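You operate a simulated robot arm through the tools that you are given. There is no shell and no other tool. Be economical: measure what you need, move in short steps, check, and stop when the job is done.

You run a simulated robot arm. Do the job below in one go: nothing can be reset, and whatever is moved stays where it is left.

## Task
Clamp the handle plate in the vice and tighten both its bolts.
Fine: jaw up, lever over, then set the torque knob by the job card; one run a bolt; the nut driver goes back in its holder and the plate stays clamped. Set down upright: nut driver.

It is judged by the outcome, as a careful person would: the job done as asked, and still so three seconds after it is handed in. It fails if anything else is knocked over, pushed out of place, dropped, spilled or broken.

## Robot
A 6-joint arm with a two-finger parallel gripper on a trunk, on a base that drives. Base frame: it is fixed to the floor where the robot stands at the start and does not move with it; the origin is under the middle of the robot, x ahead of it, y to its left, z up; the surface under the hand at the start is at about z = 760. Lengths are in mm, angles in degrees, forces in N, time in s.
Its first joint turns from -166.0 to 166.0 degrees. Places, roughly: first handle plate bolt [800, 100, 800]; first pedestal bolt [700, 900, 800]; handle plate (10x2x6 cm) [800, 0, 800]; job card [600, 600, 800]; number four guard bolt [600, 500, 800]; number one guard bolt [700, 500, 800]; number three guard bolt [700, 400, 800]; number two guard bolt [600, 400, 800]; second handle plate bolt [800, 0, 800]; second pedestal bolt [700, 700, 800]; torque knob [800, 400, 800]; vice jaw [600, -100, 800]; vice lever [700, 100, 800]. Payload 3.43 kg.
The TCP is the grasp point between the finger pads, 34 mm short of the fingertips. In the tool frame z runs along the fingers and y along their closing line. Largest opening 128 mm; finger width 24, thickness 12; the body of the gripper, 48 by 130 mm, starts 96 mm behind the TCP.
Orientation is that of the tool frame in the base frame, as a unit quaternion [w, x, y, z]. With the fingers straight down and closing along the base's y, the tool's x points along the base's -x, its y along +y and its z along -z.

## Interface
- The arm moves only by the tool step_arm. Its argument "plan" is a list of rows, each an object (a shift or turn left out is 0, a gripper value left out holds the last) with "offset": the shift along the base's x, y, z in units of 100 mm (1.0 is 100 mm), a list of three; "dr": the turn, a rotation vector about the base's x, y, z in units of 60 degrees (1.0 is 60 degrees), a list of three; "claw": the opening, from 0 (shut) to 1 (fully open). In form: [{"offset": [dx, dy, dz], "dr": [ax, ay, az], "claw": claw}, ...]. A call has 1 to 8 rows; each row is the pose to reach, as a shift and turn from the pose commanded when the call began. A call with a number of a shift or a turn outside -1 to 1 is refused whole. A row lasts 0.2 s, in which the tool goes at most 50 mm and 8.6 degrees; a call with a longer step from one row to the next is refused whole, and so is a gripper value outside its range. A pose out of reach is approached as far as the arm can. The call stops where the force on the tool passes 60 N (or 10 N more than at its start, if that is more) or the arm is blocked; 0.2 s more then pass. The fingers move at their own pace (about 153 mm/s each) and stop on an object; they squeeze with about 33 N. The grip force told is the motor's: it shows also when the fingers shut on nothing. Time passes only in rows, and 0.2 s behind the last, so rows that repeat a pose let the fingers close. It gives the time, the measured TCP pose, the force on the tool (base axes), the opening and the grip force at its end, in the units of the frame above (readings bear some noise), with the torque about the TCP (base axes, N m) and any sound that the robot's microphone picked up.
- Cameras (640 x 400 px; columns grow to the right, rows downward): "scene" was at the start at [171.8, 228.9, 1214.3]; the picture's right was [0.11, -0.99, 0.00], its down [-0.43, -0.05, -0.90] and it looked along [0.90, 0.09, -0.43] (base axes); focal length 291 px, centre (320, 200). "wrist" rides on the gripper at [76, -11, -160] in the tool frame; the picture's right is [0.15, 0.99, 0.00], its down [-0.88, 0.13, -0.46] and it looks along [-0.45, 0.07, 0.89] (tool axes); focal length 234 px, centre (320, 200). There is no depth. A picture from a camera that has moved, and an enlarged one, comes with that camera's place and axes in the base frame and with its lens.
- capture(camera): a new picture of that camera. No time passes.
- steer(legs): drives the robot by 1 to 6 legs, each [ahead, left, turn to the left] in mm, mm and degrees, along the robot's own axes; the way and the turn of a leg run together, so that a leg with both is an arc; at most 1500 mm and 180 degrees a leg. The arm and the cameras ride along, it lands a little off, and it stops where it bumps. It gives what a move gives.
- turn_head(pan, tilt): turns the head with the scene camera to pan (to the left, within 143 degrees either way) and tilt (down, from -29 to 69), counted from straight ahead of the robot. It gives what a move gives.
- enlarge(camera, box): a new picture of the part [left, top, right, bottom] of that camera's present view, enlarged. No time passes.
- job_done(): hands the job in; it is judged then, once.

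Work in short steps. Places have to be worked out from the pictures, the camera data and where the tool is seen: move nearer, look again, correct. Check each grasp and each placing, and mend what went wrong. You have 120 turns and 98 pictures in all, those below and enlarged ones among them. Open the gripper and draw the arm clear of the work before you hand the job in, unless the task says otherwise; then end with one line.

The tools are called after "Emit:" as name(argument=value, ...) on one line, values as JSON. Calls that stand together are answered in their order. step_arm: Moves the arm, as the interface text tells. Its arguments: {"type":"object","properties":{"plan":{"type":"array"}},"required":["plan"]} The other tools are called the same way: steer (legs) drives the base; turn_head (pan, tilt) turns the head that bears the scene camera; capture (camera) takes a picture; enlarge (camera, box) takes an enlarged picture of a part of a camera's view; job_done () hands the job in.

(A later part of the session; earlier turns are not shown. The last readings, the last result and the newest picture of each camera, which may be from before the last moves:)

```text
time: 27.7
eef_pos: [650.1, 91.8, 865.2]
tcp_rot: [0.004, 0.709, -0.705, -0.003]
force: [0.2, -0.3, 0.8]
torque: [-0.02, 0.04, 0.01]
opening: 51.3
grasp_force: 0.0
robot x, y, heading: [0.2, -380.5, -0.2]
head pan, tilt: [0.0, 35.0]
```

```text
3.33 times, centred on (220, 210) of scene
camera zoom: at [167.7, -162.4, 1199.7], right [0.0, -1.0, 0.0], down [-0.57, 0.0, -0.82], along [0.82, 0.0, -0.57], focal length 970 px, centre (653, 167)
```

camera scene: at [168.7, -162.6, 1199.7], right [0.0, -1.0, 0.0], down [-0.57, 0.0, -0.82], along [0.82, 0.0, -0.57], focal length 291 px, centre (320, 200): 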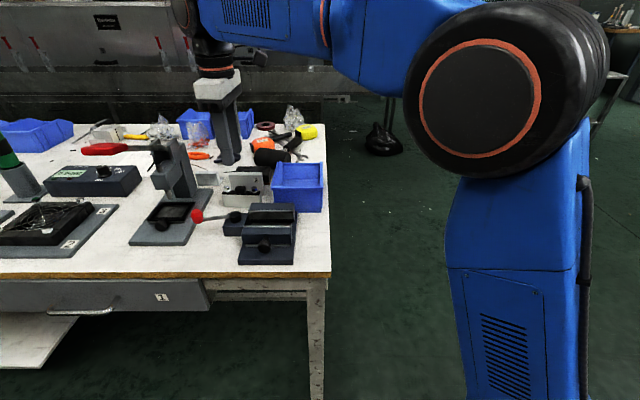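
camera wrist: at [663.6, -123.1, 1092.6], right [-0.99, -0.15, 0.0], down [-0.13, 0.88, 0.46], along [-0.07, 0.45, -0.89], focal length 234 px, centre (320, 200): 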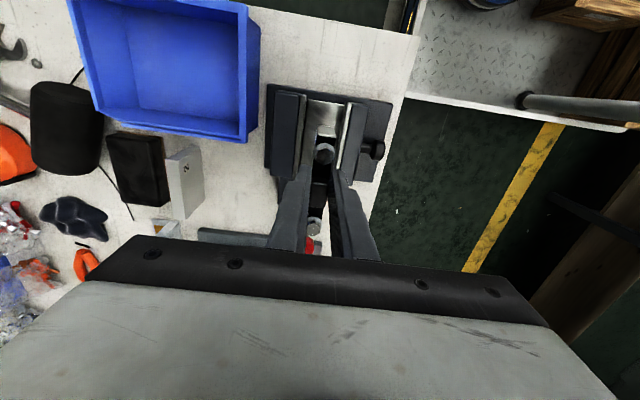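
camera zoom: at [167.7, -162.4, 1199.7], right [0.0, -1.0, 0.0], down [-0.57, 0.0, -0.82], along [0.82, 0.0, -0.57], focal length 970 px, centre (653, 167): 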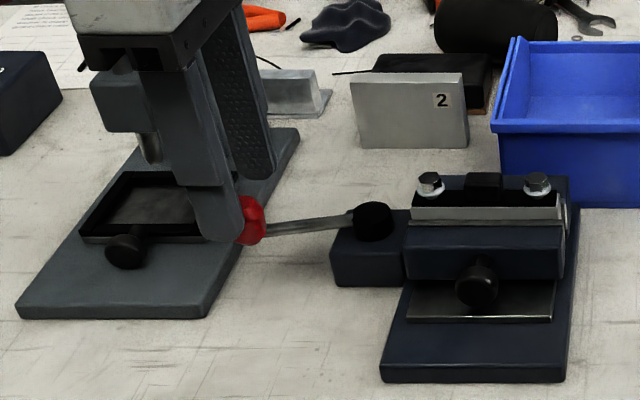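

Ball is within the fingers; lower 41 mm and close on it gently.

Emit:
step_arm(plan=[{"offset": [0, -0.03, -0.2]}, {"offset": [0, -0.03, -0.41]}, {"offset": [0, -0.03, -0.41], "claw": 0}, {"offset": [0, -0.03, -0.41], "claw": 0}, {"offset": [0, -0.03, -0.41], "claw": 0}])

Emit:
enlarge(camera="scene", box=[150, 150, 290, 270])

```text
time: 28.9
eef_pos: [650.3, 88.8, 824.6]
tcp_rot: [0.004, 0.708, -0.707, -0.002]
force: [1.6, 0.7, -4.6]
torque: [0.21, -0.19, 0.16]
opening: 23.1
grasp_force: 45.0
robot x, y, heading: [0.5, -377.5, -0.3]
head pan, tilt: [0.0, 35.0]
```

```text
3.33 times, centred on (220, 210) of scene
camera zoom: at [167.9, -162.3, 1199.7], right [0.0, -1.0, 0.0], down [-0.57, 0.0, -0.82], along [0.82, 0.0, -0.57], focal length 970 px, centre (653, 167)
```

zoom: 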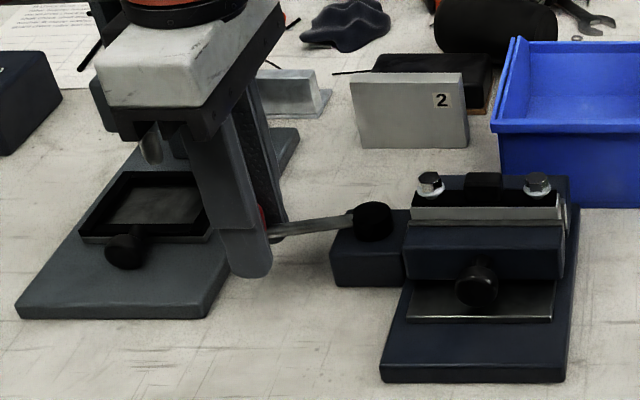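

The ball is gripped. I test a small swing toward -x and read the force.

Emit:
step_arm(plan=[{"offset": [-0.03, -0.01, 0], "dr": [0, 0, 0.04]}, {"offset": [-0.065, -0.022, 0], "dr": [0, 0, 0.083]}, {"offset": [-0.065, -0.022, 0], "dr": [0, 0, 0.083]}])

```text
time: 29.7
eef_pos: [644.7, 87.1, 824.8]
tcp_rot: [0.004, 0.738, -0.675, -0.002]
force: [8.6, -2.7, -11.8]
torque: [0.0, -0.27, 0.43]
opening: 23.1
grasp_force: 45.3
robot x, y, heading: [-4.5, -380.7, -0.1]
head pan, tilt: [0.0, 35.0]
```

Some resistance (8.6 N). I test the other way for comparison.

Emit:
step_arm(plan=[{"offset": [0.03, 0.01, 0], "dr": [0, 0, -0.04]}, {"offset": [0.065, 0.022, 0], "dr": [0, 0, -0.083]}, {"offset": [0.1, 0.03, 0], "dr": [0, 0, -0.124]}, {"offset": [0.13, 0.036, 0], "dr": [0, 0, -0.166]}, {"offset": [0.13, 0.036, 0], "dr": [0, 0, -0.166]}])

Emit:
enlarge(camera="scene", box=[150, 150, 290, 270])

```text
time: 30.9
eef_pos: [653.6, 90.2, 824.6]
tcp_rot: [-0.005, -0.677, 0.736, 0.003]
force: [-55.0, -10.6, -24.7]
torque: [-0.37, -0.47, 0.68]
opening: 23.6
grasp_force: 45.1
robot x, y, heading: [-3.2, -387.6, -0.0]
head pan, tilt: [0.0, 35.0]
```

```text
3.33 times, centred on (220, 210) of scene
camera zoom: at [166.1, -162.3, 1199.8], right [0.0, -1.0, 0.0], down [-0.57, 0.0, -0.82], along [0.82, 0.0, -0.57], focal length 970 px, centre (653, 167)
```

zoom: 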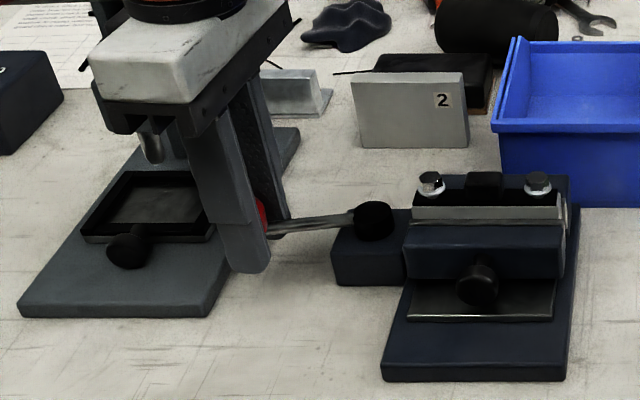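

+x is blocked hard, so the lever swings toward -x. I follow the arc around the hub with the hand turning along.

Emit:
step_arm(plan=[{"offset": [-0.068, -0.012, 0], "dr": [0, 0, 0.083]}, {"offset": [-0.158, -0.045, 0], "dr": [0, 0, 0.2]}, {"offset": [-0.241, -0.091, 0], "dr": [0, 0, 0.317]}, {"offset": [-0.319, -0.146, 0], "dr": [0, 0, 0.433]}, {"offset": [-0.389, -0.21, 0], "dr": [0, 0, 0.55]}, {"offset": [-0.451, -0.283, 0], "dr": [0, 0, 0.667]}, {"offset": [-0.503, -0.362, 0], "dr": [0, 0, 0.783]}, {"offset": [-0.503, -0.362, 0], "dr": [0, 0, 0.783]}])

Emit:
enlarge(camera="scene", box=[150, 150, 290, 270])

```text
time: 32.7
eef_pos: [607.1, 53.2, 826.5]
tcp_rot: [0.004, 0.914, -0.406, -0.001]
force: [36.2, -17.4, 4.2]
torque: [-0.06, -0.08, -0.17]
opening: 22.9
grasp_force: 44.9
robot x, y, heading: [1.8, -383.3, -0.3]
head pan, tilt: [0.0, 35.0]
```

```text
3.33 times, centred on (220, 210) of scene
camera zoom: at [168.8, -163.2, 1199.7], right [0.0, -1.0, 0.0], down [-0.57, 0.0, -0.82], along [0.82, 0.0, -0.57], focal length 970 px, centre (653, 167)
```

zoom: 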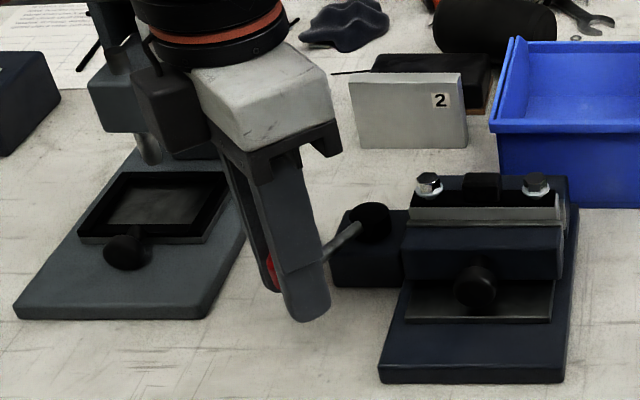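

The lever turns; the force is radial, so my radius is a bit large. I continue with a corrected arc.

Emit:
step_arm(plan=[{"offset": [0.005, -0.117, 0], "dr": [0, 0, 0.117]}, {"offset": [-0.026, -0.203, 0], "dr": [0, 0, 0.233]}, {"offset": [-0.046, -0.293, 0], "dr": [0, 0, 0.35]}, {"offset": [-0.055, -0.384, 0], "dr": [0, 0, 0.467]}, {"offset": [-0.055, -0.384, 0], "dr": [0, 0, 0.467]}])

Emit:
enlarge(camera="scene", box=[150, 150, 290, 270])

```text
time: 33.8
eef_pos: [603.1, 24.4, 825.1]
tcp_rot: [0.0, 0.984, -0.179, 0.0]
force: [12.8, 23.6, -8.9]
torque: [0.14, 0.05, -0.11]
opening: 23.1
grasp_force: 44.7
robot x, y, heading: [-2.4, -377.3, -0.2]
head pan, tilt: [0.0, 35.0]
stopped in row 5: the force on the tool passed its limit at 70 N (the readings are from after the stop); the commanded pose is now the measured one
```

```text
3.33 times, centred on (220, 210) of scene
camera zoom: at [168.4, -160.5, 1199.5], right [0.0, -1.0, 0.0], down [-0.57, 0.0, -0.82], along [0.82, 0.0, -0.57], focal length 970 px, centre (653, 167)
```

zoom: 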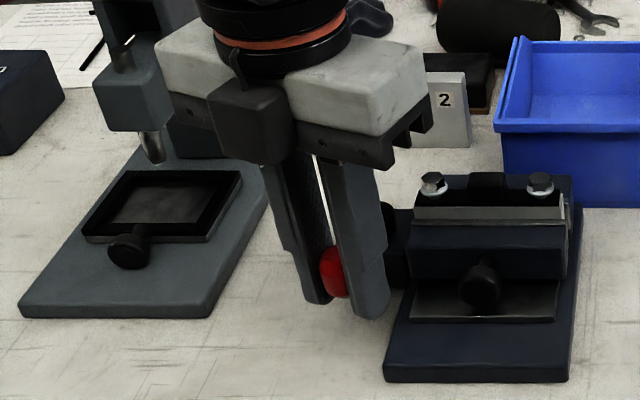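

It stopped hard near 172°. I push a little more to see whether this is the end stop.

Emit:
step_arm(plan=[{"offset": [0, -0.03, 0], "dr": [0, 0, 0.03]}, {"offset": [0, -0.06, 0], "dr": [0, 0, 0.06]}, {"offset": [0, -0.09, 0], "dr": [0, 0, 0.09]}, {"offset": [0, -0.12, 0], "dr": [0, 0, 0.12]}])

Emit:
capture(camera="wrist")

```text
time: 34.3
eef_pos: [602.8, 23.9, 824.9]
tcp_rot: [-0.004, 0.987, -0.158, 0.003]
force: [11.9, 24.3, -13.5]
torque: [0.07, -0.05, 0.18]
opening: 23.0
grasp_force: 44.8
robot x, y, heading: [-2.2, -380.6, -0.1]
head pan, tilt: [0.0, 35.0]
stopped in row 2: the force on the tool passed its limit at 65 N (the readings are from after the stop); the commanded pose is now the measured one
```

```text
53 pictures are left
camera wrist: at [677.6, 9.3, 985.4], right [-0.17, -0.99, -0.01], down [-0.88, 0.15, 0.45], along [-0.44, 0.08, -0.89], focal length 234 px, centre (320, 200)
```

wrist: 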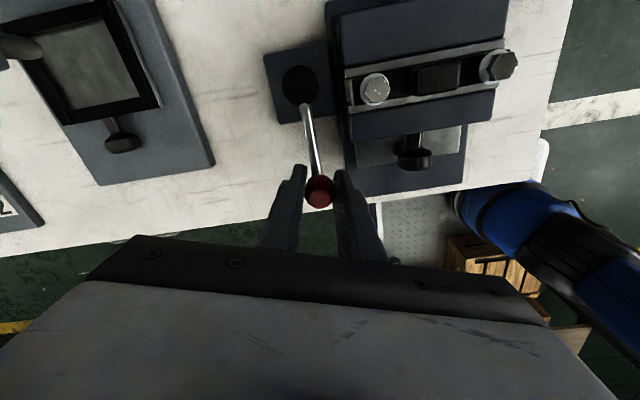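

That is the end stop: lever over. I open, rise, then drive left toward the torque unit.

Emit:
step_arm(plan=[{"offset": [0, 0, 0], "claw": 0.4}, {"offset": [0, 0, 0], "claw": 0.4}, {"offset": [0, 0, 0.3]}, {"offset": [0, 0, 0.7]}, {"offset": [0, 0, 1.0]}, {"offset": [0, 0, 1.0]}])

Emit:
step_arm(plan=[{"offset": [-0.2, 0, 0.4], "dr": [0, 0, -0.14]}, {"offset": [-0.4, 0, 0.8], "dr": [0, 0, -0.28]}, {"offset": [-0.5, 0, 1.0], "dr": [0, 0, -0.42]}, {"offset": [-0.5, 0, 1.0], "dr": [0, 0, -0.56]}, {"offset": [-0.5, 0, 1.0], "dr": [0, 0, -0.7]}, {"offset": [-0.5, 0, 1.0], "dr": [0, 0, -0.84]}, {"offset": [-0.5, 0, 1.0], "dr": [0, 0, -0.98]}, {"offset": [-0.5, 0, 1.0], "dr": [0, 0, -0.98]}])

Emit:
step_arm(plan=[{"offset": [-0.2, 0, 0.4], "dr": [0, 0, -0.14]}, {"offset": [-0.4, 0, 0.8], "dr": [0, 0, -0.28]}, {"offset": [-0.5, 0, 1.0], "dr": [0, 0, -0.42]}, {"offset": [-0.5, 0, 1.0], "dr": [0, 0, -0.56]}, {"offset": [-0.5, 0, 1.0], "dr": [0, 0, -0.7]}, {"offset": [-0.5, 0, 1.0], "dr": [0, 0, -0.84]}, {"offset": [-0.5, 0, 1.0], "dr": [0, 0, -0.98]}, {"offset": [-0.5, 0, 1.0], "dr": [0, 0, -0.98]}])

Emit:
steer(legs=[[0, 380, 0]])

Emit:
capture(camera="scene")

Emit:
capture(camera="wrist")

```text
time: 35.7
eef_pos: [601.9, 21.0, 926.4]
tcp_rot: [-0.003, 0.988, -0.157, 0.001]
force: [-0.2, 0.1, -0.1]
torque: [-0.03, 0.02, 0.0]
opening: 51.2
grasp_force: 0.1
robot x, y, heading: [-1.9, -380.9, -0.1]
head pan, tilt: [0.0, 35.0]
```

```text
time: 37.5
eef_pos: [552.5, 21.0, 1026.0]
tcp_rot: [-0.002, 0.782, -0.623, 0.004]
force: [1.2, -0.5, 1.0]
torque: [-0.02, 0.01, 0.01]
opening: 51.0
grasp_force: 0.1
robot x, y, heading: [1.9, -378.5, -0.3]
head pan, tilt: [0.0, 35.0]
```

```text
time: 39.3
eef_pos: [502.4, 21.8, 1127.1]
tcp_rot: [0.0, -0.376, 0.926, -0.003]
force: [-0.2, 0.1, 1.1]
torque: [0.01, 0.0, 0.07]
opening: 51.2
grasp_force: 0.0
robot x, y, heading: [0.2, -380.1, -0.1]
head pan, tilt: [0.0, 35.0]
```

```text
time: 41.7
eef_pos: [501.5, 406.7, 1126.5]
tcp_rot: [0.0, -0.377, 0.926, -0.004]
force: [0.0, 0.7, -0.3]
torque: [0.02, 0.0, 0.03]
opening: 51.4
grasp_force: 0.1
robot x, y, heading: [-1.3, 8.3, -0.2]
head pan, tilt: [0.0, 35.0]
```

```text
52 pictures are left
camera scene: at [167.5, 223.6, 1199.7], right [0.0, -1.0, 0.0], down [-0.57, 0.0, -0.82], along [0.82, 0.0, -0.57], focal length 291 px, centre (320, 200)
```

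scene: 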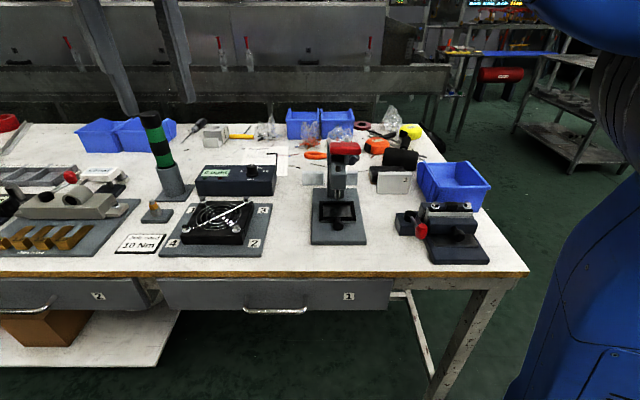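

```text
51 pictures are left
camera wrist: at [454.8, 346.4, 1286.9], right [-0.8, 0.61, -0.01], down [0.54, 0.71, 0.45], along [0.28, 0.36, -0.89], focal length 234 px, centre (320, 200)
```

wrist: 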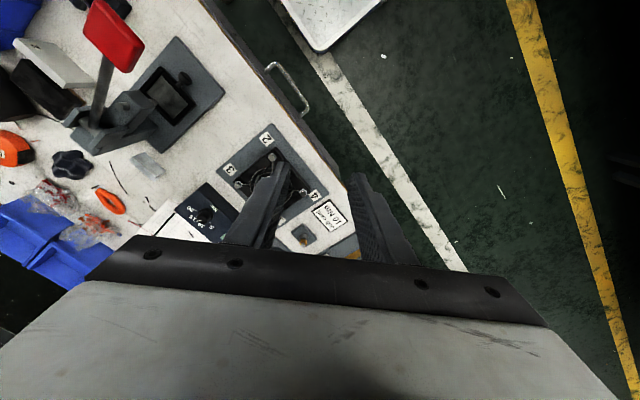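

The lever stays over. I look closely at the torque unit.

Emit:
enlarge(camera="scene", box=[180, 140, 300, 220])

Emit:
enlarge(camera="wrist", box=[140, 160, 260, 250])

```text
5.00 times, centred on (240, 180) of scene
camera zoom: at [167.5, 223.6, 1199.7], right [0.0, -1.0, 0.0], down [-0.57, 0.0, -0.82], along [0.82, 0.0, -0.57], focal length 1455 px, centre (720, 300)
```

zoom: 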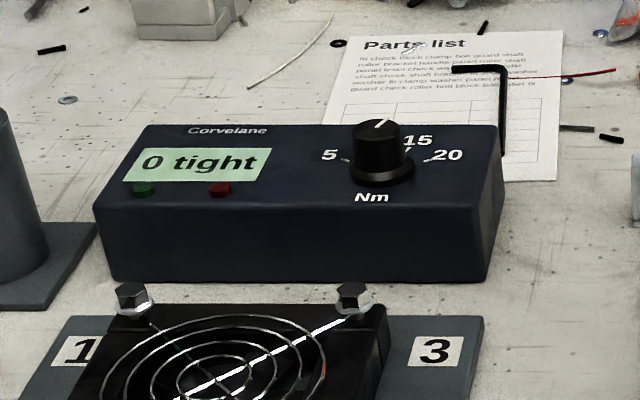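

```text
4.44 times, centred on (200, 205) of wrist
camera zoom: at [454.8, 346.4, 1286.9], right [-0.8, 0.61, -0.01], down [0.54, 0.71, 0.45], along [0.28, 0.36, -0.89], focal length 1041 px, centre (853, 178)
```

zoom: 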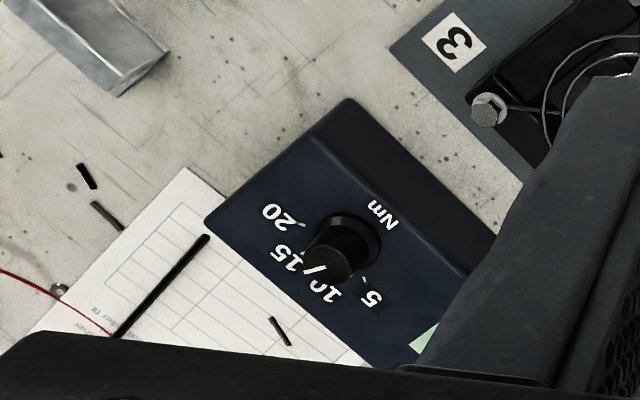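

Knob has a vertical axis on the box top, at about (857,402), top z≈833; the pointer seems near 15. I move the camera over it to read it accurately.

Emit:
step_arm(plan=[{"offset": [0.4, -0.07, -0.1]}, {"offset": [0.8, -0.14, -0.2]}, {"offset": [1, -0.2, -0.3]}])

Emit:
step_arm(plan=[{"offset": [0.4, -0.07, -0.1]}, {"offset": [0.8, -0.14, -0.25]}, {"offset": [1, -0.2, -0.4]}])

Emit:
step_arm(plan=[{"offset": [0.4, -0.1, -0.1]}, {"offset": [0.8, -0.2, -0.2]}, {"offset": [0.8, -0.2, -0.2]}])

Emit:
capture(camera="wrist")

```text
time: 42.5
eef_pos: [600.4, 385.7, 1096.9]
tcp_rot: [0.0, -0.377, 0.926, -0.004]
force: [0.1, -0.6, 0.4]
torque: [0.01, 0.03, 0.03]
opening: 51.1
grasp_force: 0.0
robot x, y, heading: [-1.2, 4.7, 0.0]
head pan, tilt: [0.0, 35.0]
```

```text
time: 43.3
eef_pos: [702.3, 366.5, 1056.8]
tcp_rot: [-0.001, -0.377, 0.926, -0.003]
force: [-0.5, 0.0, 0.5]
torque: [0.0, -0.03, -0.02]
opening: 51.0
grasp_force: 0.1
robot x, y, heading: [-0.1, 6.1, 0.1]
head pan, tilt: [0.0, 35.0]
```

```text
time: 44.1
eef_pos: [782.2, 347.3, 1037.4]
tcp_rot: [-0.001, -0.376, 0.927, -0.005]
force: [-0.3, 0.1, 0.5]
torque: [-0.06, -0.02, -0.01]
opening: 51.3
grasp_force: 0.1
robot x, y, heading: [-2.6, 6.2, 0.2]
head pan, tilt: [0.0, 35.0]
```

```text
48 pictures are left
camera wrist: at [734.9, 286.3, 1196.1], right [-0.8, 0.61, -0.01], down [0.54, 0.71, 0.45], along [0.28, 0.36, -0.89], focal length 234 px, centre (320, 200)
```

wrist: 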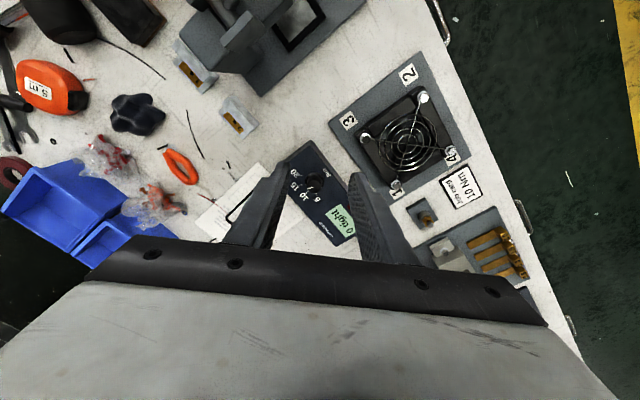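

Emit:
enlarge(camera="wrist", box=[270, 140, 360, 240])

```text
4.00 times, centred on (315, 190) of wrist
camera zoom: at [734.9, 286.3, 1196.1], right [-0.8, 0.61, -0.01], down [0.54, 0.71, 0.45], along [0.28, 0.36, -0.89], focal length 937 px, centre (340, 240)
```

zoom: 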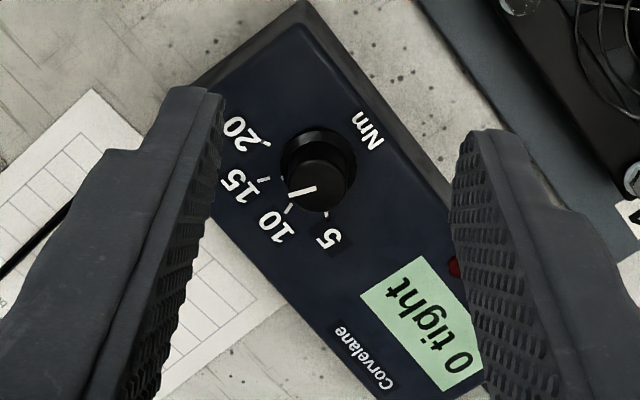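

Ticks: 10 is ~+20°, 15 ~-23°, pointer ~-9°. Triangulated knob base (841,405,814). I move over it and lower to check.

Emit:
step_arm(plan=[{"offset": [0.3, 0.29, -0.2]}, {"offset": [0.5, 0.48, -0.5]}, {"offset": [0.59, 0.58, -0.85]}, {"offset": [0.59, 0.58, -1.0]}, {"offset": [0.59, 0.58, -1.0]}])

Emit:
enlarge(camera="wrist", box=[220, 80, 420, 260])

Emit:
enlarge(camera="scene", box=[180, 120, 300, 220])

```text
time: 45.3
eef_pos: [841.1, 404.1, 936.0]
tcp_rot: [0.0, -0.377, 0.926, -0.004]
force: [-0.5, 0.4, -0.5]
torque: [-0.01, -0.02, 0.02]
opening: 51.2
grasp_force: 0.1
robot x, y, heading: [-2.2, 5.3, 0.2]
head pan, tilt: [0.0, 35.0]
```

```text
2.22 times, centred on (320, 170) of wrist
camera zoom: at [794.3, 343.7, 1096.7], right [-0.8, 0.61, -0.01], down [0.54, 0.71, 0.45], along [0.28, 0.36, -0.89], focal length 520 px, centre (320, 267)
```

zoom: 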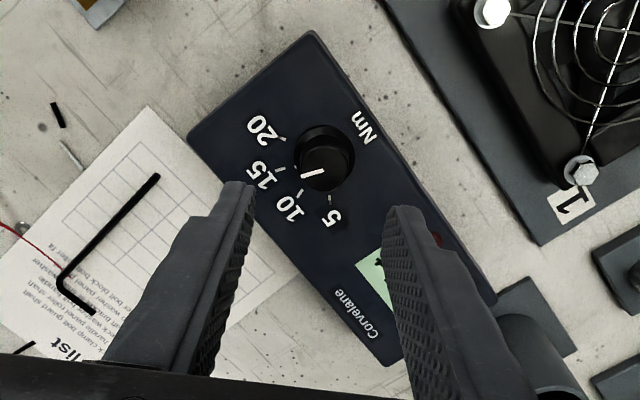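

```text
4.00 times, centred on (240, 170) of scene
camera zoom: at [167.5, 223.7, 1199.7], right [0.0, -1.0, 0.0], down [-0.57, 0.0, -0.82], along [0.82, 0.0, -0.57], focal length 1164 px, centre (640, 320)
```

zoom: 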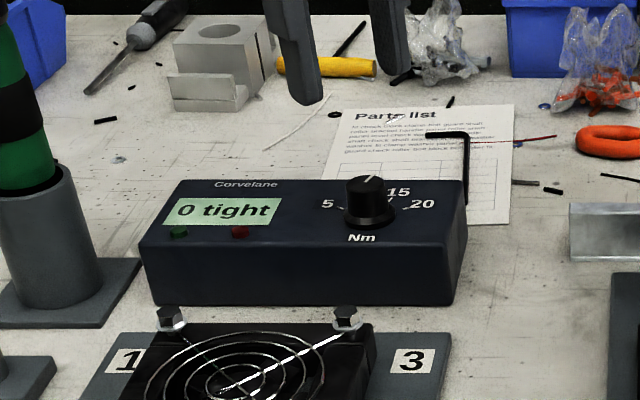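

Knob is at ≈(838.5,401.5); I shift -2,-2 mm, lower to TCP z≈852 and close on it.

Emit:
step_arm(plan=[{"offset": [-0.02, -0.02, -0.4]}, {"offset": [-0.02, -0.02, -0.7]}, {"offset": [-0.02, -0.02, -0.84]}, {"offset": [-0.02, -0.02, -0.84], "claw": 0}, {"offset": [-0.02, -0.02, -0.84], "claw": 0}, {"offset": [-0.02, -0.02, -0.84], "claw": 0}])

Emit:
enlarge(camera="scene", box=[180, 120, 300, 220])

```text
time: 46.7
eef_pos: [838.9, 401.9, 853.3]
tcp_rot: [-0.001, -0.377, 0.926, -0.004]
force: [-13.1, 9.1, -5.1]
torque: [0.62, 0.29, 0.01]
opening: 26.3
grasp_force: 44.6
robot x, y, heading: [-3.8, 4.6, 0.7]
head pan, tilt: [0.0, 35.0]
```

```text
4.00 times, centred on (240, 170) of scene
camera zoom: at [167.1, 224.1, 1199.7], right [0.0, -1.0, 0.0], down [-0.57, 0.0, -0.82], along [0.82, 0.0, -0.57], focal length 1164 px, centre (640, 320)
```

zoom: 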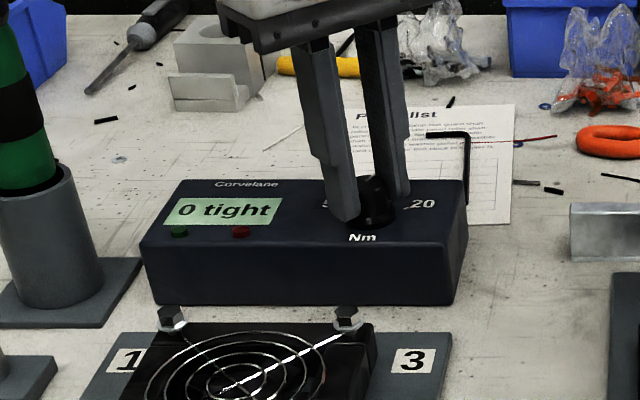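

The knob is gripped (26 mm). I turn +29° about z toward 10 with a 1 mm relief shift.

Emit:
step_arm(plan=[{"offset": [-0.01, 0.008, 0], "dr": [0, 0, 0.12]}, {"offset": [-0.01, 0.008, 0], "dr": [0, 0, 0.24]}, {"offset": [-0.01, 0.008, 0], "dr": [0, 0, 0.36]}, {"offset": [-0.01, 0.008, 0], "dr": [0, 0, 0.483]}, {"offset": [-0.01, 0.008, 0], "dr": [0, 0, 0.483]}])

Emit:
step_arm(plan=[{"offset": [0, 0, 0], "claw": 0.4}, {"offset": [0, 0, 0], "claw": 0.4}, {"offset": [0, 0, 0.4]}, {"offset": [0, 0, 0.8]}, {"offset": [0, 0, 1.0]}, {"offset": [0, 0, 1.0]}])

Emit:
enlarge(camera="wrist", box=[260, 100, 380, 220])

Emit:
enlarge(camera="scene", box=[210, 140, 290, 210])

```text
time: 47.9
eef_pos: [838.9, 402.8, 852.8]
tcp_rot: [0.002, -0.597, 0.802, -0.004]
force: [21.1, 3.7, 10.1]
torque: [0.08, -0.75, -0.05]
opening: 26.2
grasp_force: 44.9
robot x, y, heading: [0.2, 3.7, -0.2]
head pan, tilt: [0.0, 35.0]
```

```text
time: 49.3
eef_pos: [838.7, 402.0, 953.0]
tcp_rot: [0.001, -0.597, 0.802, -0.004]
force: [0.2, -0.1, 0.7]
torque: [0.01, -0.04, 0.01]
opening: 51.0
grasp_force: 0.2
robot x, y, heading: [-1.2, 0.7, 0.0]
head pan, tilt: [0.0, 35.0]
```

```text
3.33 times, centred on (320, 160) of wrist
camera zoom: at [826.1, 326.6, 1113.6], right [-0.99, 0.14, -0.01], down [0.13, 0.88, 0.45], along [0.07, 0.45, -0.89], focal length 781 px, centre (320, 333)
```

zoom: 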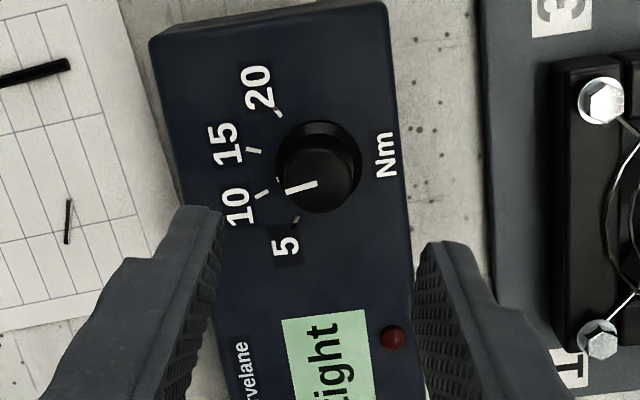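

```text
5.71 times, centred on (250, 175) of scene
camera zoom: at [167.5, 223.7, 1199.7], right [0.0, -1.0, 0.0], down [-0.57, 0.0, -0.82], along [0.82, 0.0, -0.57], focal length 1663 px, centre (720, 343)
```

zoom: 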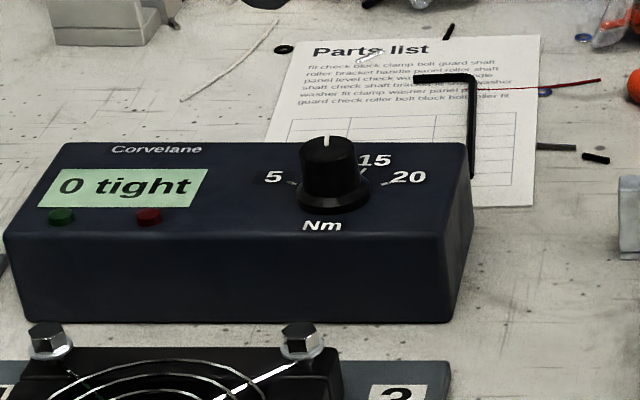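

Pointer now at ~12°, the 10 tick at ~19.5°. I regrip and turn a further 7.5°.

Emit:
step_arm(plan=[{"offset": [0.01, 0, -0.4]}, {"offset": [0.01, 0, -0.8]}, {"offset": [0.01, 0, -1.0]}, {"offset": [0.01, 0, -1.0], "claw": 0}, {"offset": [0.01, 0, -1.0], "claw": 0}, {"offset": [0.01, 0, -1.0], "claw": 0}, {"offset": [0.01, 0, -1.0], "dr": [0, 0, 0.125]}, {"offset": [0.01, 0, -1.0], "dr": [0, 0, 0.125]}])

Emit:
step_arm(plan=[{"offset": [0, 0, 0], "claw": 0.4}, {"offset": [0, 0, 0], "claw": 0.4}, {"offset": [0, 0, 0.4]}, {"offset": [0, 0, 0.8]}, {"offset": [0, 0, 1.0]}, {"offset": [0, 0, 1.0]}])

Emit:
enlarge(camera="wrist", box=[290, 120, 350, 180])

```text
time: 51.1
eef_pos: [839.7, 402.7, 853.1]
tcp_rot: [0.001, -0.648, 0.762, -0.003]
force: [12.2, -3.3, 1.1]
torque: [0.08, -0.43, -0.01]
opening: 26.4
grasp_force: 45.1
robot x, y, heading: [-0.8, 4.8, 0.1]
head pan, tilt: [0.0, 35.0]
```

```text
time: 52.5
eef_pos: [838.2, 403.3, 952.7]
tcp_rot: [0.001, -0.648, 0.762, -0.004]
force: [-0.8, -0.1, 0.3]
torque: [0.0, 0.01, 0.05]
opening: 51.3
grasp_force: 0.1
robot x, y, heading: [0.8, 3.5, 0.1]
head pan, tilt: [0.0, 35.0]
```

```text
6.67 times, centred on (320, 150) of wrist
camera zoom: at [836.3, 326.7, 1113.1], right [-1.0, 0.01, -0.01], down [0.01, 0.89, 0.45], along [0.01, 0.45, -0.89], focal length 1561 px, centre (320, 533)
```

zoom: 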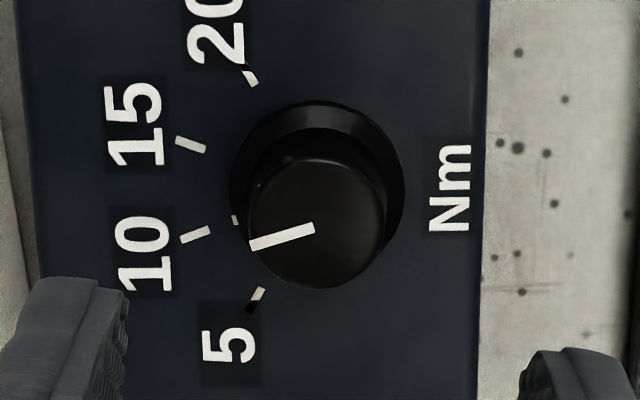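

The pointer is now close to 10, but reading differs by a few degrees with parallax. I bring the camera nearly overhead and closer for a better reading.

Emit:
step_arm(plan=[{"offset": [0, 0.35, -0.1], "claw": 0.7}, {"offset": [0, 0.4, -0.4]}, {"offset": [0, 0.4, -0.72]}, {"offset": [0, 0.4, -0.72]}])

Emit:
enlarge(camera="wrist", box=[285, 95, 355, 165])

```text
time: 53.5
eef_pos: [839.0, 442.4, 879.7]
tcp_rot: [0.001, -0.648, 0.762, -0.004]
force: [0.1, 0.4, 0.6]
torque: [-0.01, 0.01, -0.02]
opening: 89.6
grasp_force: 0.1
robot x, y, heading: [-0.6, 2.2, 0.2]
head pan, tilt: [0.0, 35.0]
```

```text
5.71 times, centred on (320, 130) of wrist
camera zoom: at [836.7, 366.3, 1039.9], right [-1.0, 0.01, -0.01], down [0.01, 0.89, 0.45], along [0.01, 0.45, -0.89], focal length 1338 px, centre (320, 600)
```

zoom: 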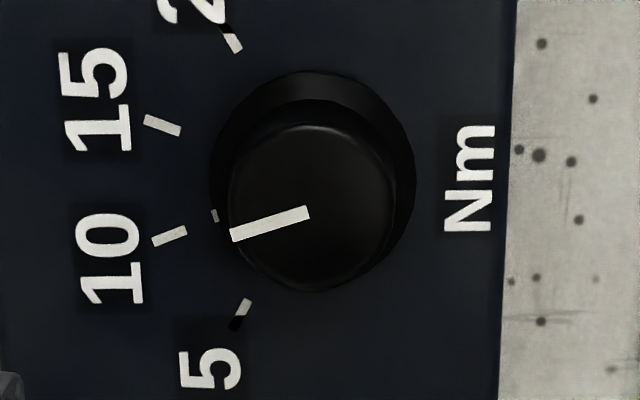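

Pointer is ~2° short of the 10 tick (≈10.2 Nm). I regrip and nudge +2°, release, and check again.

Emit:
step_arm(plan=[{"offset": [0, -0.4, 0.1], "claw": 0.4}, {"offset": [0, -0.4, -0.27]}, {"offset": [0, -0.4, -0.27], "claw": 0}, {"offset": [0, -0.4, -0.27], "claw": 0}, {"offset": [0, -0.4, -0.27], "claw": 0}, {"offset": [0, -0.4, -0.27], "dr": [0, 0, 0.036]}, {"offset": [0, -0.4, -0.27], "dr": [0, 0, 0.036]}])

Emit:
step_arm(plan=[{"offset": [0, 0, 0], "claw": 0.4}, {"offset": [0, 0, 0], "claw": 0.4}, {"offset": [0, 0, 0.4], "claw": 0.7}, {"offset": [0, 0.35, 0.4]}, {"offset": [0, 0.4, 0.27]}, {"offset": [0, 0.4, 0.27]}])

Emit:
enlarge(camera="wrist", box=[285, 95, 355, 165])

```text
time: 55.1
eef_pos: [840.2, 402.8, 853.7]
tcp_rot: [0.001, -0.662, 0.749, -0.004]
force: [6.6, 4.0, 0.8]
torque: [0.45, -0.24, 0.02]
opening: 26.4
grasp_force: 44.6
robot x, y, heading: [-0.3, 2.6, 0.4]
head pan, tilt: [0.0, 35.0]
```

```text
time: 56.5
eef_pos: [838.5, 443.8, 881.0]
tcp_rot: [0.001, -0.662, 0.749, -0.003]
force: [0.0, -0.5, -0.1]
torque: [0.02, 0.02, 0.0]
opening: 89.3
grasp_force: 0.0
robot x, y, heading: [-1.3, 4.8, 0.2]
head pan, tilt: [0.0, 35.0]
```

```text
5.71 times, centred on (320, 130) of wrist
camera zoom: at [838.9, 367.5, 1040.6], right [-1.0, -0.02, -0.01], down [-0.02, 0.89, 0.45], along [0.0, 0.45, -0.89], focal length 1338 px, centre (320, 600)
```

zoom: 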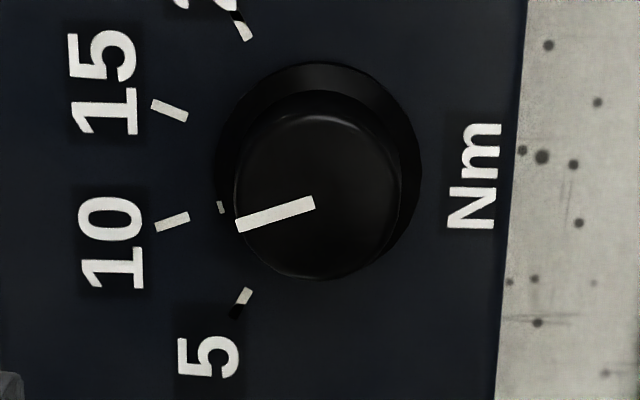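

Pointer and skirt mark agree with the 10 tick within ~1–2°; the knob is set. Now I raise, turn the hand back and drive left to look at the nut driver near (835,615).

Emit:
step_arm(plan=[{"offset": [0, 0, 0.4], "dr": [0, 0, -0.06]}, {"offset": [-0.2, -0.1, 0.75], "dr": [0, 0, -0.2]}, {"offset": [-0.4, -0.2, 0.95], "dr": [0, 0, -0.34]}, {"offset": [-0.6, -0.3, 1.0], "dr": [0, 0, -0.48]}, {"offset": [-0.8, -0.45, 1.0], "dr": [0, 0, -0.62]}, {"offset": [-1, -0.6, 1.0], "dr": [0, 0, -0.76]}, {"offset": [-1, -0.6, 1.0], "dr": [0, 0, -0.76]}])

Emit:
step_arm(plan=[{"offset": [-0.2, -0.1, 0.3], "dr": [0, 0, -0.14]}, {"offset": [-0.4, -0.2, 0.6], "dr": [0, 0, -0.28]}, {"offset": [-0.6, -0.4, 0.8], "dr": [0, 0, -0.42]}, {"offset": [-0.8, -0.6, 1.0], "dr": [0, 0, -0.56]}, {"offset": [-1, -0.8, 1.0], "dr": [0, 0, -0.63]}, {"offset": [-1, -0.8, 1.0], "dr": [0, 0, -0.63]}])

Emit:
steer(legs=[[0, 310, 0]])

Emit:
capture(camera="wrist")

Emit:
capture(camera="scene")

```text
time: 58.1
eef_pos: [738.6, 382.9, 981.3]
tcp_rot: [-0.001, -0.32, 0.948, -0.004]
force: [0.0, -0.1, -0.3]
torque: [-0.02, -0.01, -0.03]
opening: 89.6
grasp_force: 0.1
robot x, y, heading: [-0.9, 4.3, 0.2]
head pan, tilt: [0.0, 35.0]
```

```text
time: 59.5
eef_pos: [639.8, 304.0, 1081.2]
tcp_rot: [-0.001, 0.005, 1.0, -0.003]
force: [0.4, -0.4, -0.3]
torque: [0.02, 0.04, 0.0]
opening: 89.8
grasp_force: 0.1
robot x, y, heading: [0.4, 6.3, 0.1]
head pan, tilt: [0.0, 35.0]
```

```text
time: 61.6
eef_pos: [639.4, 614.8, 1082.3]
tcp_rot: [-0.001, 0.003, 1.0, -0.004]
force: [1.0, 0.2, 0.0]
torque: [0.01, 0.01, 0.0]
opening: 89.6
grasp_force: 0.0
robot x, y, heading: [2.1, 317.0, -0.0]
head pan, tilt: [0.0, 35.0]
```

```text
38 pictures are left
camera wrist: at [563.0, 605.0, 1241.8], right [-0.14, 0.99, -0.01], down [0.88, 0.13, 0.45], along [0.45, 0.06, -0.89], focal length 234 px, centre (320, 200)
```

wrist: 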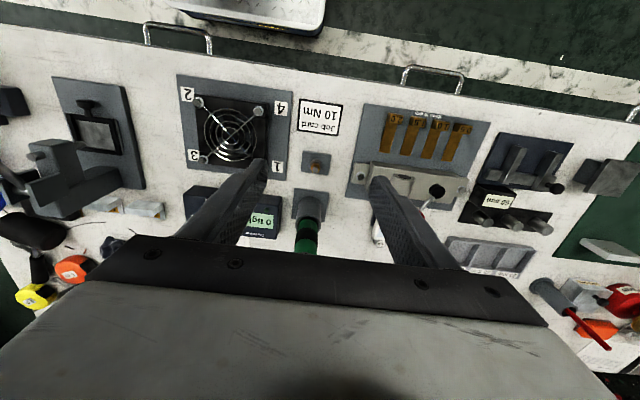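

```text
37 pictures are left
camera scene: at [166.7, 533.9, 1199.7], right [0.0, -1.0, 0.0], down [-0.57, 0.0, -0.82], along [0.82, 0.0, -0.57], focal length 291 px, centre (320, 200)
```

scene: 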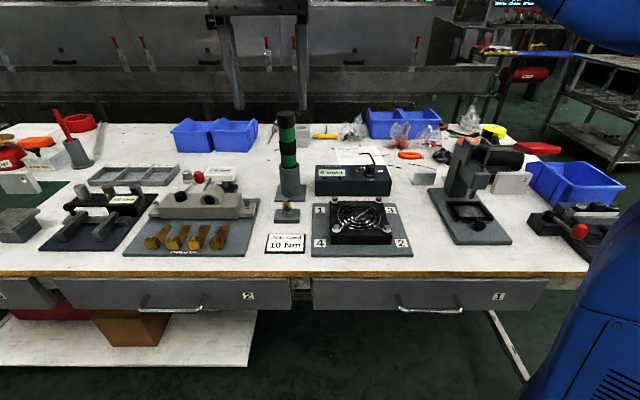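

Emit:
enlarge(camera="scene", box=[250, 100, 330, 220])

Emit:
enlarge(camera="wrist", box=[260, 150, 370, 260])

```text
3.33 times, centred on (290, 160) of scene
camera zoom: at [166.7, 533.9, 1199.7], right [0.0, -1.0, 0.0], down [-0.57, 0.0, -0.82], along [0.82, 0.0, -0.57], focal length 970 px, centre (420, 333)
```

zoom: 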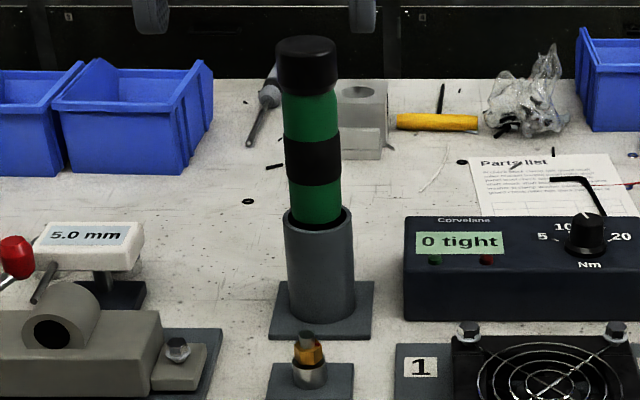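

```text
3.64 times, centred on (315, 205) of wrist
camera zoom: at [563.0, 605.0, 1241.8], right [-0.14, 0.99, -0.01], down [0.88, 0.13, 0.45], along [0.45, 0.06, -0.89], focal length 852 px, centre (338, 182)
```

zoom: 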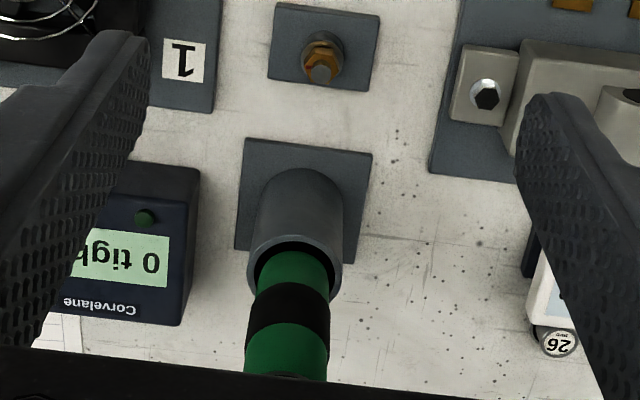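

Holder axis ≈ (818.5,612), holder top z≈851, driver top z≈982. I move over it at safe height, then check.

Emit:
step_arm(plan=[{"offset": [0.45, 0, 0]}, {"offset": [0.9, 0, 0]}, {"offset": [0.9, -0.02, 0]}])

Emit:
step_arm(plan=[{"offset": [0.45, 0, 0]}, {"offset": [0.89, 0, 0]}, {"offset": [0.89, -0.01, 0]}])

Emit:
enlarge(camera="wrist", box=[220, 60, 420, 260])

Emit:
enlarge(camera="scene", box=[230, 40, 350, 220])

```text
time: 62.4
eef_pos: [728.9, 612.6, 1081.3]
tcp_rot: [-0.001, 0.003, 1.0, -0.003]
force: [0.0, 0.4, 0.4]
torque: [0.02, -0.01, 0.0]
opening: 89.7
grasp_force: 0.0
robot x, y, heading: [-3.1, 312.0, 0.2]
head pan, tilt: [0.0, 35.0]
```

```text
time: 63.2
eef_pos: [817.3, 611.5, 1081.6]
tcp_rot: [-0.002, 0.004, 1.0, -0.003]
force: [-0.4, 0.7, 0.0]
torque: [0.03, -0.02, 0.03]
opening: 89.2
grasp_force: 0.0
robot x, y, heading: [1.1, 316.1, -0.1]
head pan, tilt: [0.0, 35.0]
```

```text
2.00 times, centred on (320, 160) of wrist
camera zoom: at [741.5, 601.6, 1241.8], right [-0.14, 0.99, -0.01], down [0.88, 0.13, 0.45], along [0.45, 0.06, -0.89], focal length 468 px, centre (320, 280)
```

zoom: 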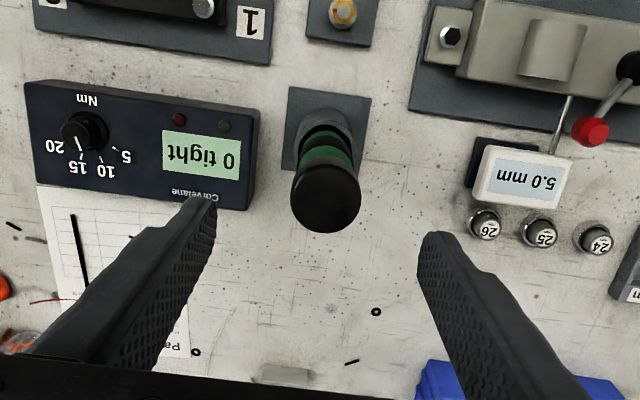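

```text
2.22 times, centred on (290, 130) of scene
camera zoom: at [166.6, 533.9, 1199.7], right [0.0, -1.0, 0.0], down [-0.57, 0.0, -0.82], along [0.82, 0.0, -0.57], focal length 647 px, centre (387, 356)
```

zoom: 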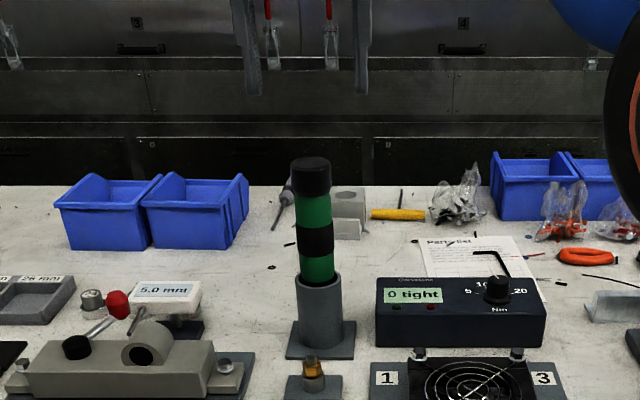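

Driver sits between the fingers (est. (819,614)) with ~25 mm margin each side. I lower to grip height just above the holder.

Emit:
step_arm(plan=[{"offset": [0.02, 0.03, -0.4]}, {"offset": [0.02, 0.03, -0.8]}, {"offset": [0.02, 0.03, -1.0]}])

Emit:
step_arm(plan=[{"offset": [0, 0, -0.3]}, {"offset": [0, 0, -0.6]}, {"offset": [0, 0, -0.6]}])

Emit:
enlarge(camera="wrist", box=[220, 80, 420, 280])

Emit:
enlarge(camera="scene", box=[230, 80, 350, 220])

```text
time: 64.0
eef_pos: [819.4, 614.1, 981.3]
tcp_rot: [-0.002, 0.004, 1.0, -0.003]
force: [-0.2, -0.8, 0.6]
torque: [-0.02, 0.01, 0.01]
opening: 89.8
grasp_force: 0.1
robot x, y, heading: [-1.8, 315.9, 0.2]
head pan, tilt: [0.0, 35.0]
```

```text
time: 64.8
eef_pos: [819.4, 614.0, 921.7]
tcp_rot: [-0.002, 0.003, 1.0, -0.003]
force: [0.9, -0.2, 0.6]
torque: [0.02, -0.03, -0.01]
opening: 89.5
grasp_force: 0.1
robot x, y, heading: [-1.0, 312.4, -0.0]
head pan, tilt: [0.0, 35.0]
```

```text
2.00 times, centred on (320, 180) of wrist
camera zoom: at [743.7, 604.5, 1081.9], right [-0.14, 0.99, -0.01], down [0.88, 0.13, 0.45], along [0.45, 0.06, -0.89], focal length 468 px, centre (320, 240)
```

zoom: 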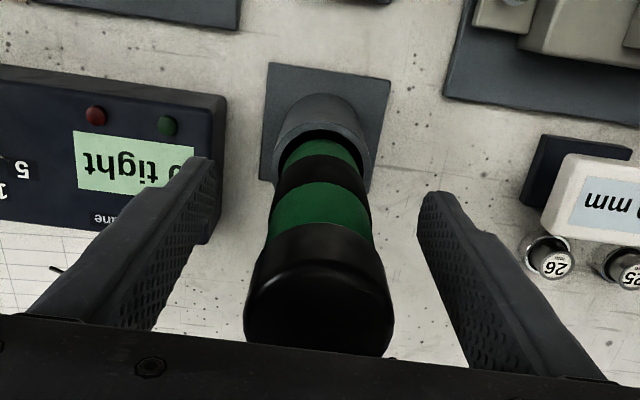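

```text
2.86 times, centred on (290, 150) of scene
camera zoom: at [166.7, 533.9, 1199.7], right [0.0, -1.0, 0.0], down [-0.57, 0.0, -0.82], along [0.82, 0.0, -0.57], focal length 832 px, centre (406, 343)
```

zoom: 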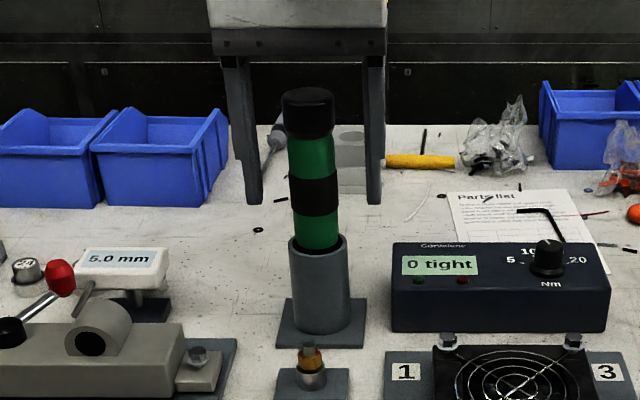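

Well aligned. Close on the handle.

Emit:
step_arm(plan=[{"offset": [0, -0.01, 0], "claw": 0}, {"offset": [0, -0.01, 0], "claw": 0}, {"offset": [0, -0.01, 0], "claw": 0}, {"offset": [0, -0.01, 0], "claw": 0}])

Emit:
step_arm(plan=[{"offset": [0, 0, 0.2]}, {"offset": [0, 0, 0.6]}, {"offset": [0, 0, 1.0]}, {"offset": [0, 0, 1.0]}])

Emit:
enlarge(camera="scene", box=[230, 40, 350, 220])

```text
time: 65.8
eef_pos: [820.7, 614.3, 921.8]
tcp_rot: [-0.002, 0.004, 1.0, -0.002]
force: [0.1, 1.6, 0.5]
torque: [0.31, 0.02, 0.03]
opening: 41.7
grasp_force: 33.0
robot x, y, heading: [-3.6, 313.1, 0.2]
head pan, tilt: [0.0, 35.0]
```

```text
time: 66.8
eef_pos: [818.8, 613.4, 1022.4]
tcp_rot: [-0.001, 0.004, 1.0, -0.004]
force: [0.0, 0.2, -4.3]
torque: [-0.01, -0.02, 0.0]
opening: 41.5
grasp_force: 32.4
robot x, y, heading: [-0.6, 312.6, 0.1]
head pan, tilt: [0.0, 35.0]
```

```text
2.22 times, centred on (290, 130) of scene
camera zoom: at [166.9, 534.0, 1199.7], right [0.0, -1.0, 0.0], down [-0.57, 0.0, -0.82], along [0.82, 0.0, -0.57], focal length 647 px, centre (387, 356)
```

zoom: 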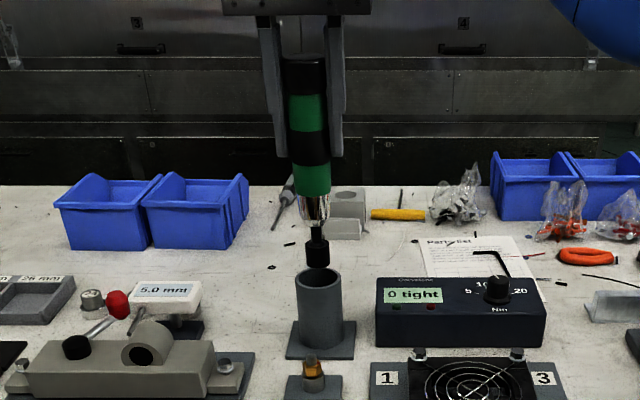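

The driver is out: socket bottom is ~153 mm below the TCP. The red press handle sticks out around (636,179,985), so I raise, back off, drive to the vice in front of it and come forward again.

Emit:
step_arm(plan=[{"offset": [0, 0, 0.3]}, {"offset": [0, 0, 0.6]}, {"offset": [0, 0, 0.6]}])

Emit:
steer(legs=[[-340, 0, 0], [0, -677, 0], [160, 0, 0]])

Emit:
capture(camera="scene")

Emit:
capture(camera="wrist")

```text
time: 67.6
eef_pos: [820.1, 613.7, 1082.0]
tcp_rot: [0.0, 0.003, 1.0, -0.004]
force: [0.8, 0.1, -3.8]
torque: [-0.02, 0.01, -0.06]
opening: 41.7
grasp_force: 32.8
robot x, y, heading: [0.7, 314.0, -0.0]
head pan, tilt: [0.0, 35.0]
```

```text
time: 69.4
eef_pos: [656.7, 630.8, 1081.7]
tcp_rot: [-0.002, -0.004, 1.0, -0.005]
force: [-0.2, -0.4, -4.4]
torque: [-0.02, 0.05, 0.02]
opening: 41.6
grasp_force: 33.1
robot x, y, heading: [-157.4, 317.7, 1.2]
head pan, tilt: [0.0, 35.0]
stopped in leg 1: the robot was blocked; the commanded pose is now the measured one
```

```text
29 pictures are left
camera scene: at [5.2, 541.7, 1199.7], right [0.02, -1.0, 0.0], down [-0.57, -0.01, -0.82], along [0.82, 0.02, -0.57], focal length 291 px, centre (320, 200)
```

scene: 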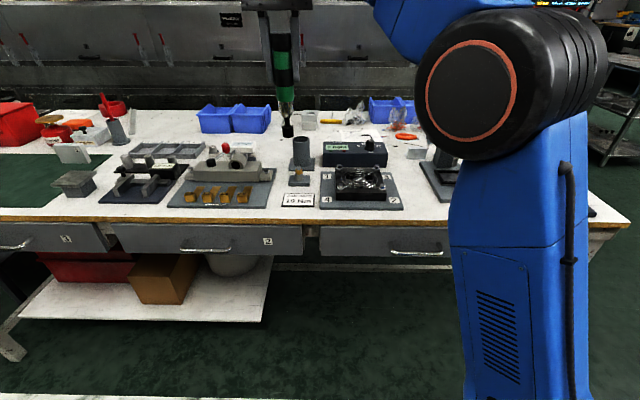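

```text
28 pictures are left
camera wrist: at [581.8, 620.9, 1241.1], right [-0.16, 0.99, -0.01], down [0.88, 0.14, 0.45], along [0.45, 0.06, -0.89], focal length 234 px, centre (320, 200)
```

wrist: 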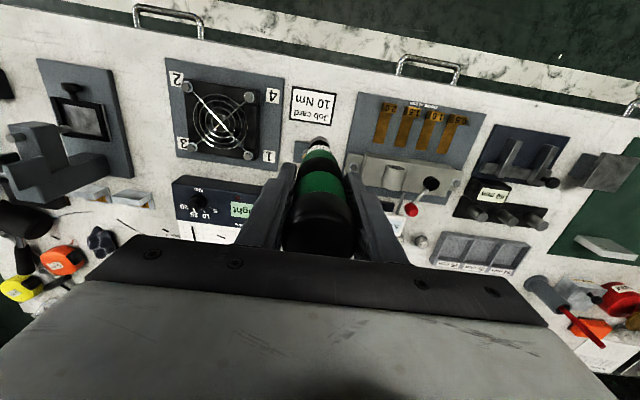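

The base was blocked behind at x≈-157. I retract the arm 140 mm, straighten the heading and drive right to the vice, then forward 120.

Emit:
step_arm(plan=[{"offset": [-0.4, 0, 0.1]}, {"offset": [-0.8, 0, 0.2]}, {"offset": [-1, 0, 0.3]}])

Emit:
step_arm(plan=[{"offset": [-0.4, 0, 0]}, {"offset": [-0.4, 0, 0]}])

Emit:
steer(legs=[[10, 0, -1.2], [0, -680, 0]])

```text
time: 70.2
eef_pos: [556.6, 631.5, 1111.9]
tcp_rot: [-0.002, -0.004, 1.0, -0.005]
force: [0.3, 0.2, -5.5]
torque: [-0.02, 0.06, -0.01]
opening: 41.5
grasp_force: 33.3
robot x, y, heading: [-159.0, 321.3, 1.0]
head pan, tilt: [0.0, 35.0]
```

```text
time: 70.8
eef_pos: [515.6, 631.3, 1111.9]
tcp_rot: [-0.002, -0.006, 1.0, -0.004]
force: [-0.5, 0.8, -4.2]
torque: [-0.01, 0.04, -0.03]
opening: 41.5
grasp_force: 33.4
robot x, y, heading: [-158.5, 321.0, 1.3]
head pan, tilt: [0.0, 35.0]
```

```text
time: 74.9
eef_pos: [532.1, -62.7, 1111.7]
tcp_rot: [-0.002, 0.005, 1.0, -0.003]
force: [-0.6, -0.5, -4.2]
torque: [-0.02, 0.01, -0.05]
opening: 41.6
grasp_force: 32.7
robot x, y, heading: [-149.2, -364.6, -0.0]
head pan, tilt: [0.0, 35.0]
```

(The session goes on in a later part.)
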